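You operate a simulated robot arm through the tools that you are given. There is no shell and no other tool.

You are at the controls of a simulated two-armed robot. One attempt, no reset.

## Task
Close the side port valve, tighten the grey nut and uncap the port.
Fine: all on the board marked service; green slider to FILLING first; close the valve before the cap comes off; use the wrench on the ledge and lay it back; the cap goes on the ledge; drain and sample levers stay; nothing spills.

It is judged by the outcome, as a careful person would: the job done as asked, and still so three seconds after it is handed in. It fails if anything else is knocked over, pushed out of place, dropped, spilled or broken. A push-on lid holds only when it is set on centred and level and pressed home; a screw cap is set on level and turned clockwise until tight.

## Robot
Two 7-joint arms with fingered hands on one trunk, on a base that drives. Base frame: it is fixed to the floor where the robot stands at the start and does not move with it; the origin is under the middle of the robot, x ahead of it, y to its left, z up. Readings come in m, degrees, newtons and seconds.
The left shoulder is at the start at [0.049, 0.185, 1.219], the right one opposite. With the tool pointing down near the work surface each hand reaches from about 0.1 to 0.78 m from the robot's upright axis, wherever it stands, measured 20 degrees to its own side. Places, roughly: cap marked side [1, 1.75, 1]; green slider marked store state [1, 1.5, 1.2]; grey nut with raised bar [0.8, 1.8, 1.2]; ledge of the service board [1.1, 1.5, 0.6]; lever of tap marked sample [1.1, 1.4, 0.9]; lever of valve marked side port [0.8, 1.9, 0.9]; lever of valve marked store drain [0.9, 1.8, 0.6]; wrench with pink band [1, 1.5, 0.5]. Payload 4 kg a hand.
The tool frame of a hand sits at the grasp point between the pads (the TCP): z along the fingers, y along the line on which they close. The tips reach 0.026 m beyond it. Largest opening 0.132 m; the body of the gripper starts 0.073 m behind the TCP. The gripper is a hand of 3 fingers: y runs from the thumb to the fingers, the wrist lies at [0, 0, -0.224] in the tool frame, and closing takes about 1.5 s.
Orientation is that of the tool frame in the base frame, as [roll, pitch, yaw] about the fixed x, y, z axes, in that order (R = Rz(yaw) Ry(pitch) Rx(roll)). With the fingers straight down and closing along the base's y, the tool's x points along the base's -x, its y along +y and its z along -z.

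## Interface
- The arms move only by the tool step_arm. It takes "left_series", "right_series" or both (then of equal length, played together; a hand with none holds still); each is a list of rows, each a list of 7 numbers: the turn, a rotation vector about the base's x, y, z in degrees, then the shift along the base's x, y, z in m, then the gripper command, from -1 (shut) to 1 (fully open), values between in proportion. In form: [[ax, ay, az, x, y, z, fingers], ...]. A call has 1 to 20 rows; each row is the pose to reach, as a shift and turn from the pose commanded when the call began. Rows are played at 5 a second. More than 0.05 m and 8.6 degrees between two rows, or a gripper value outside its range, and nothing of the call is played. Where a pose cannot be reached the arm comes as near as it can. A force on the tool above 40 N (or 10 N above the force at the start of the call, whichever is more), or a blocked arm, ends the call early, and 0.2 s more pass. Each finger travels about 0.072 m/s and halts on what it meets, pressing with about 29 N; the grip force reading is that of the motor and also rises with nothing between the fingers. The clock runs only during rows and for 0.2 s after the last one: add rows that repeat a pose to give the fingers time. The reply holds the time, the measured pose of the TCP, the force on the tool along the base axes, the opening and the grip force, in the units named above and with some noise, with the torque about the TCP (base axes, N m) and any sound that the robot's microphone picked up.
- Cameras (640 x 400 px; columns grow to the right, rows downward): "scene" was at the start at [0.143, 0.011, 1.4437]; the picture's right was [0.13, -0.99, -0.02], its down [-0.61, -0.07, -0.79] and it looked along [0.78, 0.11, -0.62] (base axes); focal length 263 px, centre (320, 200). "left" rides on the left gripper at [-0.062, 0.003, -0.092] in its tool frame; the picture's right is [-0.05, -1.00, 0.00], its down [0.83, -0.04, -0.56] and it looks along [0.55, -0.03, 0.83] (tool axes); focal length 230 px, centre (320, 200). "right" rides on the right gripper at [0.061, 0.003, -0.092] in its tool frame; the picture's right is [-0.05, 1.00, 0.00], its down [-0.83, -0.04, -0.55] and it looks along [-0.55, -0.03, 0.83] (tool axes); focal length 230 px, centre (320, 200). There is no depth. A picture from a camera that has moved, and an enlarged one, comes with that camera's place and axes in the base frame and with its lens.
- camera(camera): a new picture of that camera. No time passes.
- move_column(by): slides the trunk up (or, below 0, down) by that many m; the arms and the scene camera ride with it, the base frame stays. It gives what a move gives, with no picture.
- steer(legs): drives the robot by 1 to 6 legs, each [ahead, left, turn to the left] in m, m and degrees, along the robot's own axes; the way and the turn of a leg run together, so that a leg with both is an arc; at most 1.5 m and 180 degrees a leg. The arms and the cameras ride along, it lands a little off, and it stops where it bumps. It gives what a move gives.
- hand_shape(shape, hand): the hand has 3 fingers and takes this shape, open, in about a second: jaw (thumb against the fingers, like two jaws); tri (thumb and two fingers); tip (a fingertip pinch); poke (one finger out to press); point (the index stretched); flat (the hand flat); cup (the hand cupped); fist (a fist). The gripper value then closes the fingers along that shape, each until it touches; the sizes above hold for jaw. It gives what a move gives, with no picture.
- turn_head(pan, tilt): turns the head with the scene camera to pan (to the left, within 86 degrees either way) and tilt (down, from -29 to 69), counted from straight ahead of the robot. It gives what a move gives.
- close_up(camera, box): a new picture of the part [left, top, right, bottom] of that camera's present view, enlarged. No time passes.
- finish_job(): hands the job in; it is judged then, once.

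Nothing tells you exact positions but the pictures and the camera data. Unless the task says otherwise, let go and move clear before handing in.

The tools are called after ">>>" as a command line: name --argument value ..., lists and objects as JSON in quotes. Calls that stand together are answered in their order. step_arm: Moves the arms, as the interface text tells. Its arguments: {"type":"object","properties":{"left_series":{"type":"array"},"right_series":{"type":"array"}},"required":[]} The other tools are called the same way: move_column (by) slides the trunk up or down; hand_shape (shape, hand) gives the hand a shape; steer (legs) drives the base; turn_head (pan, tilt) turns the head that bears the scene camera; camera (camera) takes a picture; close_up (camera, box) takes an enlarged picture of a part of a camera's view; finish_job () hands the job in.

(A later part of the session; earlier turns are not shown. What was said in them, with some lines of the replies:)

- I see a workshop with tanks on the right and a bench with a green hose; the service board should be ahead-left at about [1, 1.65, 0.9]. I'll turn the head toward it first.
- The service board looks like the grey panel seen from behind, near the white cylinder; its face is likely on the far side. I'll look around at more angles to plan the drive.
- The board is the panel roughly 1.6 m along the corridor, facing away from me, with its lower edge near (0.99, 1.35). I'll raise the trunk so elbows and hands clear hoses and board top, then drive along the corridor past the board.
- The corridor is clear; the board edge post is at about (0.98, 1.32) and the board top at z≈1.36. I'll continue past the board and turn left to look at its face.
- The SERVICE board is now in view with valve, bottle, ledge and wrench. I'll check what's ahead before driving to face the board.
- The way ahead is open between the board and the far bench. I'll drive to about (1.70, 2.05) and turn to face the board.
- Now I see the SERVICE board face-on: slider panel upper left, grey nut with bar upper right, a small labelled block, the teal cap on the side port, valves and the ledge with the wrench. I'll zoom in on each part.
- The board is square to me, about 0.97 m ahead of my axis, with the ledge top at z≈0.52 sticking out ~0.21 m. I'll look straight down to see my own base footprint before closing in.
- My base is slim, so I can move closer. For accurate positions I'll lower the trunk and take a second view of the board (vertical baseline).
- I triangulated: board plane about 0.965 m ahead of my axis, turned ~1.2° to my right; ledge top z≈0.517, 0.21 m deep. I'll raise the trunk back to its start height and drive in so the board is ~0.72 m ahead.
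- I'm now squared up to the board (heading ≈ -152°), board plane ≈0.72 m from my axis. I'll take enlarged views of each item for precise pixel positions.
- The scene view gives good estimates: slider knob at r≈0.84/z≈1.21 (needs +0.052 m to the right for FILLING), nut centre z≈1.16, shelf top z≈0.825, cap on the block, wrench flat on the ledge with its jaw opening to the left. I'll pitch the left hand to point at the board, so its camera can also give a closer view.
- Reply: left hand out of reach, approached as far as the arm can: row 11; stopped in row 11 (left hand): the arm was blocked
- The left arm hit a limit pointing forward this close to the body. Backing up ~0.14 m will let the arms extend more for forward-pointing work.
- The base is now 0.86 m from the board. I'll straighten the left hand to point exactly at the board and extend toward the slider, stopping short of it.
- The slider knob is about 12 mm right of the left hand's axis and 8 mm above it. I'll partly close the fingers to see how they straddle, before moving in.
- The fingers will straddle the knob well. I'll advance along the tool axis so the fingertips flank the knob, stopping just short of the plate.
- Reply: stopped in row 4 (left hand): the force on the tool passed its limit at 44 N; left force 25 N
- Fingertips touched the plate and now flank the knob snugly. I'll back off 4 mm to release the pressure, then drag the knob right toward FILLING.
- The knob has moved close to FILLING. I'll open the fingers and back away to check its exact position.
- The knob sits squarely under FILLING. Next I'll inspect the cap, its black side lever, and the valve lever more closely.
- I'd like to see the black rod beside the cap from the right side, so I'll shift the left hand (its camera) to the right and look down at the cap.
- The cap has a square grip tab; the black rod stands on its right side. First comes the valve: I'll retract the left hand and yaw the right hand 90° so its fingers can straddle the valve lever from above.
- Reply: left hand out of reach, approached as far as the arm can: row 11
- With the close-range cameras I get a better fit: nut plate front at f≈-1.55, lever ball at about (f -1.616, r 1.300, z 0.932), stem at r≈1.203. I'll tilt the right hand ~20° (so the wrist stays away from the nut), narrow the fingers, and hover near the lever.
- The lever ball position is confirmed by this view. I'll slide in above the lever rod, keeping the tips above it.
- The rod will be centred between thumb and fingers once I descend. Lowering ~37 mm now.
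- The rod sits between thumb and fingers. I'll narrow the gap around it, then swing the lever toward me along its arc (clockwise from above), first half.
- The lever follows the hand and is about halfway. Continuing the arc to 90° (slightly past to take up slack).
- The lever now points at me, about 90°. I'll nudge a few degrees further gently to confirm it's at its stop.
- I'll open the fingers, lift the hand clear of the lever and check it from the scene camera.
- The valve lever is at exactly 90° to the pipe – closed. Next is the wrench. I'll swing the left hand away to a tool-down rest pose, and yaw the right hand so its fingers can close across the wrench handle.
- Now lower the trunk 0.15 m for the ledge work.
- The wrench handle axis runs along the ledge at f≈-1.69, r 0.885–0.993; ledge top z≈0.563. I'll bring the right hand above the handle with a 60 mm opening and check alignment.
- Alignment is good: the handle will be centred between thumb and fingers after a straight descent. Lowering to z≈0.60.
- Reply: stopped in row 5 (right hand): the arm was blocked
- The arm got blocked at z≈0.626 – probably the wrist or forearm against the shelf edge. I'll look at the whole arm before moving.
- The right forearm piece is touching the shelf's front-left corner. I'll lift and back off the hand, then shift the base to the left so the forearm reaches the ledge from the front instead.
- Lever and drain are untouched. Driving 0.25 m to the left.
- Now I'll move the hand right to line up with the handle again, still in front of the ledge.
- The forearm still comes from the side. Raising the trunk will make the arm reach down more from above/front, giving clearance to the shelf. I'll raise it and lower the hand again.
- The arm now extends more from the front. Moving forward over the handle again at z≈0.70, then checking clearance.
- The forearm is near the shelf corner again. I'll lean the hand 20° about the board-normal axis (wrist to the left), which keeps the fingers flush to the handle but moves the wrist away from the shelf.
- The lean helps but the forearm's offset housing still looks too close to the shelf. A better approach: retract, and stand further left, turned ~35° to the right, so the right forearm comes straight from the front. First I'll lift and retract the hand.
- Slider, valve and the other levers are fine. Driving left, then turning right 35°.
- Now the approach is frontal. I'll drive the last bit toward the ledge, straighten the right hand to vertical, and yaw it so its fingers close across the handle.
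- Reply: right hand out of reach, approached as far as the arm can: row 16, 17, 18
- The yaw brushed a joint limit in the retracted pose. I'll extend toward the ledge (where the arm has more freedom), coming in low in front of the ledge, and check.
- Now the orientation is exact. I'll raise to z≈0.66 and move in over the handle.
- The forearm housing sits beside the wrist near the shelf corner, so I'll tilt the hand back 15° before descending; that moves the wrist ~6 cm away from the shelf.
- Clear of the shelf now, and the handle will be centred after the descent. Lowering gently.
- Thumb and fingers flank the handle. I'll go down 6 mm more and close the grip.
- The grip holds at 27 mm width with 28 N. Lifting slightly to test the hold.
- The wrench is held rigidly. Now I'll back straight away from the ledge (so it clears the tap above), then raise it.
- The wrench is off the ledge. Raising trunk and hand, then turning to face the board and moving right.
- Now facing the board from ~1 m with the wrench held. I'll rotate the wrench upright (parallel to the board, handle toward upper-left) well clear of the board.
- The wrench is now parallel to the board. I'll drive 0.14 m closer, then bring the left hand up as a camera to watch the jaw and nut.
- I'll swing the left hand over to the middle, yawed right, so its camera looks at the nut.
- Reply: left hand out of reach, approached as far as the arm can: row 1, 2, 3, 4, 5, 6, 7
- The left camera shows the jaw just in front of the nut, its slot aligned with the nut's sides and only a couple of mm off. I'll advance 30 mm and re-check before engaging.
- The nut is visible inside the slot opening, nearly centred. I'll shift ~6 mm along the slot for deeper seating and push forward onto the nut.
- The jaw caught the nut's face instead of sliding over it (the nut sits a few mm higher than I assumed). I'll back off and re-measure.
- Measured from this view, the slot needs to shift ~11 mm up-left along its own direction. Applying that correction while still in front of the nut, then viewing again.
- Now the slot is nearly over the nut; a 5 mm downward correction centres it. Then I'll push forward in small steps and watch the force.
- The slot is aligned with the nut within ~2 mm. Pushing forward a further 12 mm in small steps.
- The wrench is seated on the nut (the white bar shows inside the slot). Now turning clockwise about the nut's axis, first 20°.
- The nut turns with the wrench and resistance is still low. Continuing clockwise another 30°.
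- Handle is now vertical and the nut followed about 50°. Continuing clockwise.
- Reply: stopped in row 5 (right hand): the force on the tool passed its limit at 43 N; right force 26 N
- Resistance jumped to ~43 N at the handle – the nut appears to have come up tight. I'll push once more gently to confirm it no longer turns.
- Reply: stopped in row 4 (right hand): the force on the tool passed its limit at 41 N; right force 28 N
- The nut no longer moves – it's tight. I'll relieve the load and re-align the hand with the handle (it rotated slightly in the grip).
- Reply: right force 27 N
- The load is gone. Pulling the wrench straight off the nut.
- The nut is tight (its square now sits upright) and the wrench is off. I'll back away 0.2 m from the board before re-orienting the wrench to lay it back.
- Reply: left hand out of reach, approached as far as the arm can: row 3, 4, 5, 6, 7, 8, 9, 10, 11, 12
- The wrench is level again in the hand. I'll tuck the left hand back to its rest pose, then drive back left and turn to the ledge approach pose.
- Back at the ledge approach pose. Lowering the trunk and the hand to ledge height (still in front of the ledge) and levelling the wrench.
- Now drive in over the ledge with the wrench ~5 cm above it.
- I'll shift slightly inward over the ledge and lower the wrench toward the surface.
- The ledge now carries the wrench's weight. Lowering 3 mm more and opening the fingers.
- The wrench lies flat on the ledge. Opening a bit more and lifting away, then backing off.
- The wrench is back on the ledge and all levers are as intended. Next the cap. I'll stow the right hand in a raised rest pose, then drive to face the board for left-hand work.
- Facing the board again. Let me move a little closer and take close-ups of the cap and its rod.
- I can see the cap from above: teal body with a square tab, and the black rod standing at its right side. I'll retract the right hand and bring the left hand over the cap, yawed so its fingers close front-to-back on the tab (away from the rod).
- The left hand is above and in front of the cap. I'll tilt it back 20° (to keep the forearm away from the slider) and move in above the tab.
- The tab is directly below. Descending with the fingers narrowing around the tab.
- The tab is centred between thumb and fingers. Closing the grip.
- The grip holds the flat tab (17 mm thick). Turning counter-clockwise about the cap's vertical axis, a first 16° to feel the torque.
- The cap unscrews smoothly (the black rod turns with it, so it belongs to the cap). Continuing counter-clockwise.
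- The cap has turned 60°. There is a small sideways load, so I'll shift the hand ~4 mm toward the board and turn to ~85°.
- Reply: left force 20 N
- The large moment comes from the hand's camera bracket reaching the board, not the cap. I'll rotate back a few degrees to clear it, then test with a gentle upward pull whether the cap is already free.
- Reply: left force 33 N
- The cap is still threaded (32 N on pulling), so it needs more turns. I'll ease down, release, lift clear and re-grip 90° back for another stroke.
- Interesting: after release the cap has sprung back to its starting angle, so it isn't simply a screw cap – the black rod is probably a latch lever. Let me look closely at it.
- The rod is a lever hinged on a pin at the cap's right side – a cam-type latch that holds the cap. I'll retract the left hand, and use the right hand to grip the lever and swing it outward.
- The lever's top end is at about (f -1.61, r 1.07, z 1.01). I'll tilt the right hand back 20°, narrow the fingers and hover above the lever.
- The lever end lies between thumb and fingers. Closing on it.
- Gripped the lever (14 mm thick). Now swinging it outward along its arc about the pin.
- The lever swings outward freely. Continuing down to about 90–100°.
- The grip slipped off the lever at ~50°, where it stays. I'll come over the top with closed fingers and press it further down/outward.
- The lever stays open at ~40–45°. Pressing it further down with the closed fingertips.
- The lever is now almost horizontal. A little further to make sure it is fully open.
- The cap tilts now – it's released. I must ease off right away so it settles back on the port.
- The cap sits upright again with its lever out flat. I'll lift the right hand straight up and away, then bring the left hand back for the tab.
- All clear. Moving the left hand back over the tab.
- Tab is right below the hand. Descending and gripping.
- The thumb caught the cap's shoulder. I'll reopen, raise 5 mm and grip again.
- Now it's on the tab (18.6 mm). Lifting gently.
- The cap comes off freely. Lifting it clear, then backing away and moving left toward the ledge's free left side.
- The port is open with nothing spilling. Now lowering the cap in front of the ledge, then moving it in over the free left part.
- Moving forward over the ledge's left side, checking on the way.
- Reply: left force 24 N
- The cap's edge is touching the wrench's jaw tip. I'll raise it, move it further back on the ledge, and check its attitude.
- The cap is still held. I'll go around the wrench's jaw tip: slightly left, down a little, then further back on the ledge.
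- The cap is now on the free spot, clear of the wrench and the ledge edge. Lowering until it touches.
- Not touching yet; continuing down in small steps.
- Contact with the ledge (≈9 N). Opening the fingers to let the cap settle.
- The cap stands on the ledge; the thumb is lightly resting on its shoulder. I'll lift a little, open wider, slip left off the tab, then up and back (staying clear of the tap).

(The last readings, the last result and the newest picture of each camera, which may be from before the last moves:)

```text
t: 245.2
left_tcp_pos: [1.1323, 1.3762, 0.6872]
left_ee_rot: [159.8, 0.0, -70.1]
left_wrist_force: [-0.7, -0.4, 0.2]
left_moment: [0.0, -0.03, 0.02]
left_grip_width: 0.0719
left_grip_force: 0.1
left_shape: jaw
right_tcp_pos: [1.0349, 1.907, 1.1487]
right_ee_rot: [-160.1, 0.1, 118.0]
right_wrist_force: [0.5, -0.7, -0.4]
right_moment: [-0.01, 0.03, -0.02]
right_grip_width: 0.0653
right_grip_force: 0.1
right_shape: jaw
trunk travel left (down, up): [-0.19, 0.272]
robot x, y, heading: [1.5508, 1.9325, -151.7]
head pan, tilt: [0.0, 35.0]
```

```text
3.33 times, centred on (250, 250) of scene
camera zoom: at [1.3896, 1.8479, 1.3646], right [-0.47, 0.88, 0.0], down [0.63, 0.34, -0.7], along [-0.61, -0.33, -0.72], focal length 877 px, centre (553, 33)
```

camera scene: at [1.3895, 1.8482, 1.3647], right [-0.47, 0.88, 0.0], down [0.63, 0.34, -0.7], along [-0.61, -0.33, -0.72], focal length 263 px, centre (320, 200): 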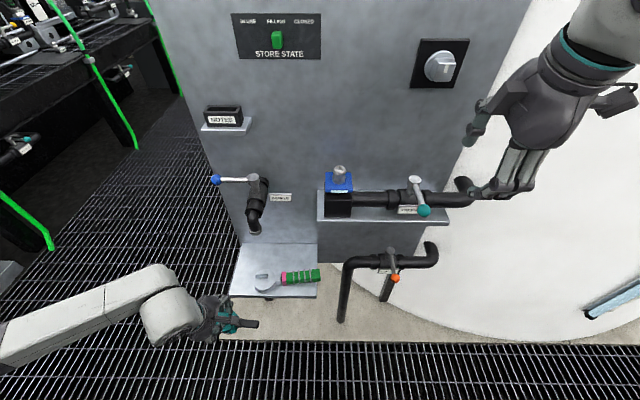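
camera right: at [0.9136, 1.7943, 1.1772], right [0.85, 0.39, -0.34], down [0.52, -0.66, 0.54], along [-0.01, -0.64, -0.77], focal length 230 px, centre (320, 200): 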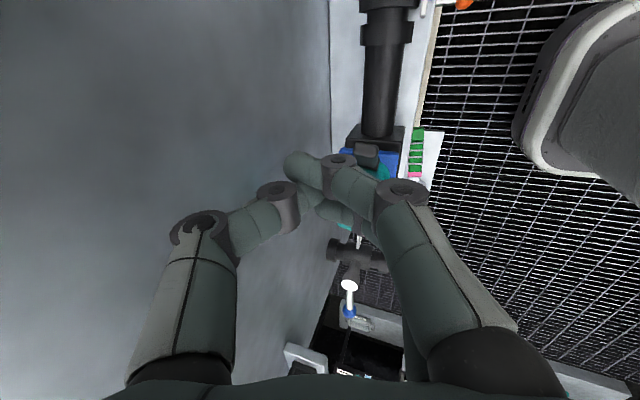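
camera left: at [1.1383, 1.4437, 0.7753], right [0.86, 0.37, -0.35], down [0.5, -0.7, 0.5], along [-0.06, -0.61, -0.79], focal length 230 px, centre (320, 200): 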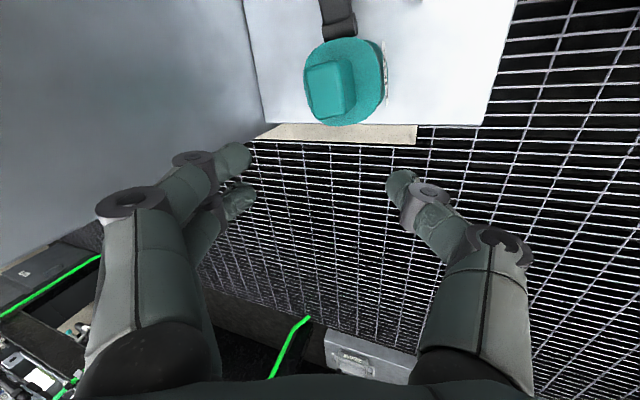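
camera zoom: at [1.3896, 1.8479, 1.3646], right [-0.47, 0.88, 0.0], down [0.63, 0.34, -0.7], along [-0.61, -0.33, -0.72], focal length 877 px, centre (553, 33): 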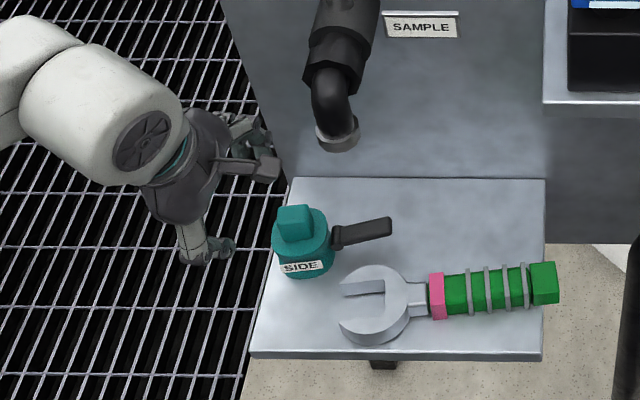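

The cap stands upright on the ledge beside the wrench. Retreating the left hand leftwards, back, then up.

>>> step_arm --left_series '[[0, 0, 0, 0.0141, -0.0265, 0, 0.1], [0, 0, 0, 0.0453, -0.0212, 0, 0.1], [0, 0, 0, 0.0805, -0.0023, 0, 0.1], [0, 0, 0, 0.1202, 0.0189, 0, 0.1], [0, 0, 0, 0.1599, 0.0401, 0.01, 0.1], [0, 0, 0, 0.1952, 0.0589, 0.03, 0.1], [0, 0, 0, 0.1952, 0.0589, 0.07, 0.1], [0, 0, 0, 0.1952, 0.0589, 0.11, 0.1], [0, 0, 0, 0.1952, 0.0589, 0.15, 0.1], [0, 0, 0, 0.1952, 0.0589, 0.2, 0.1]]'

>>> camera --camera "scene"

>>> close_up --camera "scene" --box '[200, 150, 460, 320]'

>>> close_up --camera "scene" --box '[210, 210, 330, 310]'

```text
t: 247.4
left_tcp_pos: [1.328, 1.4374, 0.8905]
left_ee_rot: [159.7, 0.0, -70.1]
left_wrist_force: [-0.6, 0.3, 0.3]
left_moment: [-0.02, 0.01, 0.0]
left_grip_width: 0.0723
left_grip_force: 0.1
left_shape: jaw
right_tcp_pos: [1.0357, 1.9058, 1.1481]
right_ee_rot: [-160.1, 0.3, 118.1]
right_wrist_force: [-0.5, 0.4, 0.3]
right_moment: [-0.03, 0.0, 0.01]
right_grip_width: 0.0655
right_grip_force: 0.2
right_shape: jaw
trunk travel left (down, up): [-0.19, 0.272]
robot x, y, heading: [1.554, 1.9349, -151.7]
head pan, tilt: [0.0, 35.0]
```

```text
taken
camera scene: at [1.3898, 1.849, 1.3648], right [-0.47, 0.88, 0.0], down [0.63, 0.34, -0.7], along [-0.61, -0.33, -0.72], focal length 263 px, centre (320, 200)
```

scene: 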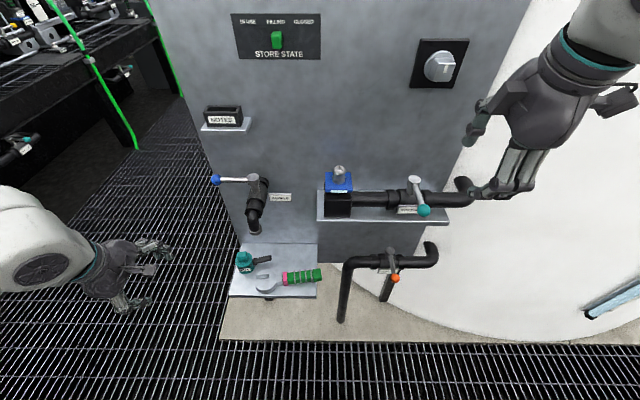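

```text
2.35 times, centred on (330, 235) of scene
camera zoom: at [1.3898, 1.849, 1.3648], right [-0.47, 0.88, 0.0], down [0.63, 0.34, -0.7], along [-0.61, -0.33, -0.72], focal length 619 px, centre (296, 118)
```

zoom: 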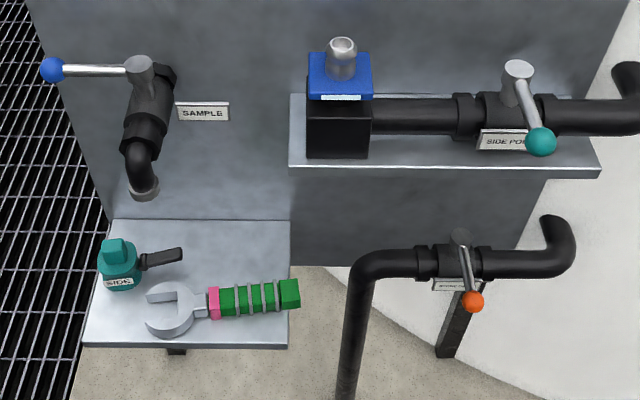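

```text
4.00 times, centred on (270, 260) of scene
camera zoom: at [1.3898, 1.849, 1.3648], right [-0.47, 0.88, 0.0], down [0.63, 0.34, -0.7], along [-0.61, -0.33, -0.72], focal length 1052 px, centre (520, -40)
```

zoom: 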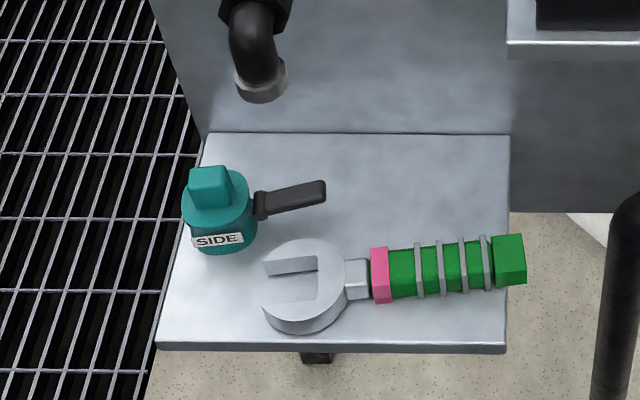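

Everything is in place: cap and wrench on the ledge, port open and dry, valve closed, drain and sample levers untouched. I'll back the robot away and do a final check of all items.

>>> steer --legs '[[-0.28, 0, 0]]'

>>> camera --camera "scene"

>>> close_up --camera "scene" --box '[220, 60, 440, 300]'

>>> close_up --camera "scene" --box '[230, 180, 330, 270]'

```text
t: 249.4
left_tcp_pos: [1.5739, 1.5698, 0.8889]
left_ee_rot: [159.7, 0.1, -70.2]
left_wrist_force: [-0.7, -0.1, 0.8]
left_moment: [0.01, -0.03, 0.01]
left_grip_width: 0.0721
left_grip_force: 0.1
left_shape: jaw
right_tcp_pos: [1.2822, 2.0398, 1.1491]
right_ee_rot: [-160.1, 0.2, 117.7]
right_wrist_force: [-0.4, -0.2, -0.4]
right_moment: [0.06, 0.01, 0.01]
right_grip_width: 0.0652
right_grip_force: 0.0
right_shape: jaw
trunk travel left (down, up): [-0.19, 0.272]
robot x, y, heading: [1.8014, 2.0657, -152.2]
head pan, tilt: [0.0, 35.0]
```

```text
taken
camera scene: at [1.6372, 1.9814, 1.3645], right [-0.47, 0.88, 0.0], down [0.63, 0.34, -0.7], along [-0.62, -0.33, -0.72], focal length 263 px, centre (320, 200)
```

scene: 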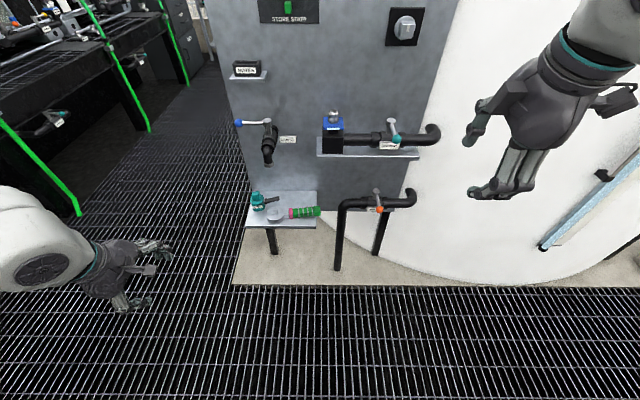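

```text
1.67 times, centred on (330, 180) of scene
camera zoom: at [1.6372, 1.9814, 1.3645], right [-0.47, 0.88, 0.0], down [0.63, 0.34, -0.7], along [-0.62, -0.33, -0.72], focal length 438 px, centre (303, 233)
```

zoom: 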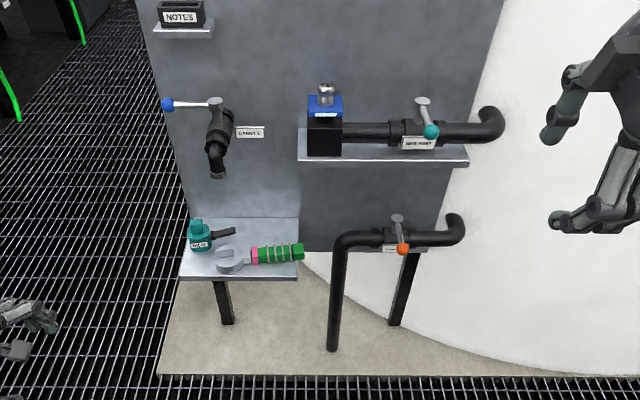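

```text
4.44 times, centred on (280, 225) of scene
camera zoom: at [1.6372, 1.9814, 1.3645], right [-0.47, 0.88, 0.0], down [0.63, 0.34, -0.7], along [-0.62, -0.33, -0.72], focal length 1169 px, centre (498, 89)
```

zoom: 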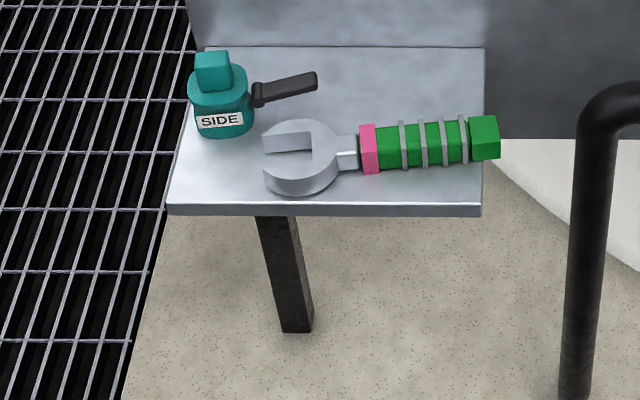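

>>> turn_head --pan 0 --tilt 20

>>> close_up --camera "scene" --box '[220, 60, 460, 220]'

```text
t: 250.2
left_tcp_pos: [1.5729, 1.5698, 0.8889]
left_ee_rot: [159.7, 0.1, -70.3]
left_wrist_force: [-0.1, 0.2, -0.3]
left_moment: [0.02, -0.01, 0.0]
left_grip_width: 0.0722
left_grip_force: 0.1
left_shape: jaw
right_tcp_pos: [1.2824, 2.0412, 1.1487]
right_ee_rot: [-160.3, 0.2, 117.7]
right_wrist_force: [0.1, -1.0, -0.9]
right_moment: [0.03, 0.0, 0.01]
right_grip_width: 0.0656
right_grip_force: 0.1
right_shape: jaw
trunk travel left (down, up): [-0.19, 0.272]
robot x, y, heading: [1.802, 2.0657, -152.0]
head pan, tilt: [0.0, 20.0]
```

```text
2.50 times, centred on (340, 140) of scene
camera zoom: at [1.6285, 1.9768, 1.387], right [-0.47, 0.88, 0.0], down [0.45, 0.24, -0.86], along [-0.76, -0.4, -0.51], focal length 658 px, centre (270, 350)
```

zoom: 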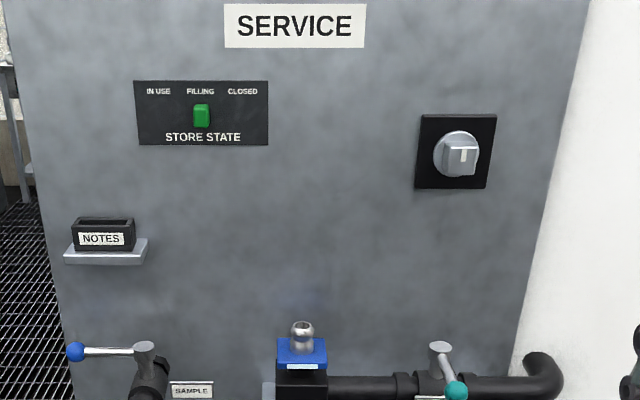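

The final check shows everything as you asked:
- **Slider:** on FILLING.
- **Nut:** turned tight, with its bar upright.
- **Side port valve:** closed.
- **Port:** uncapped and dry.
- **Wrench and cap:** both on the ledge.
- **Drain and sample levers:** not moved.

Both hands are clear, so I'm handing the job in.

>>> finish_job

```text
The job is handed in.
```

The job on the service board is done and handed in. My last pictures, taken just before, showed everything in place and nothing spilled.

- **Slider:** it was moved to FILLING before anything else.
- **Side port valve:** the lever is across the pipe, so the valve is closed. I closed it before the cap came off.
- **Grey nut:** I turned it clockwise with the wrench until it stopped moving at about 40 N on the handle. The wrench is back on the ledge, turned slightly from how it lay before.
- **Cap:** it isn't a plain screw cap. I first turned it and pulled up on it, and it sprang back. A small black lever on its side held it, and swinging that lever out released it. The cap now stands upright on the left of the ledge, about 1 cm or less from the edge.
- **Drain and sample levers:** I did not touch them, and they look unchanged.
- **Contact on the way:** my right forearm pressed against the board's shelf once while I was reaching for the wrench. The bracket of my left hand's camera also touched the board while I turned the cap. I saw nothing shift either time.
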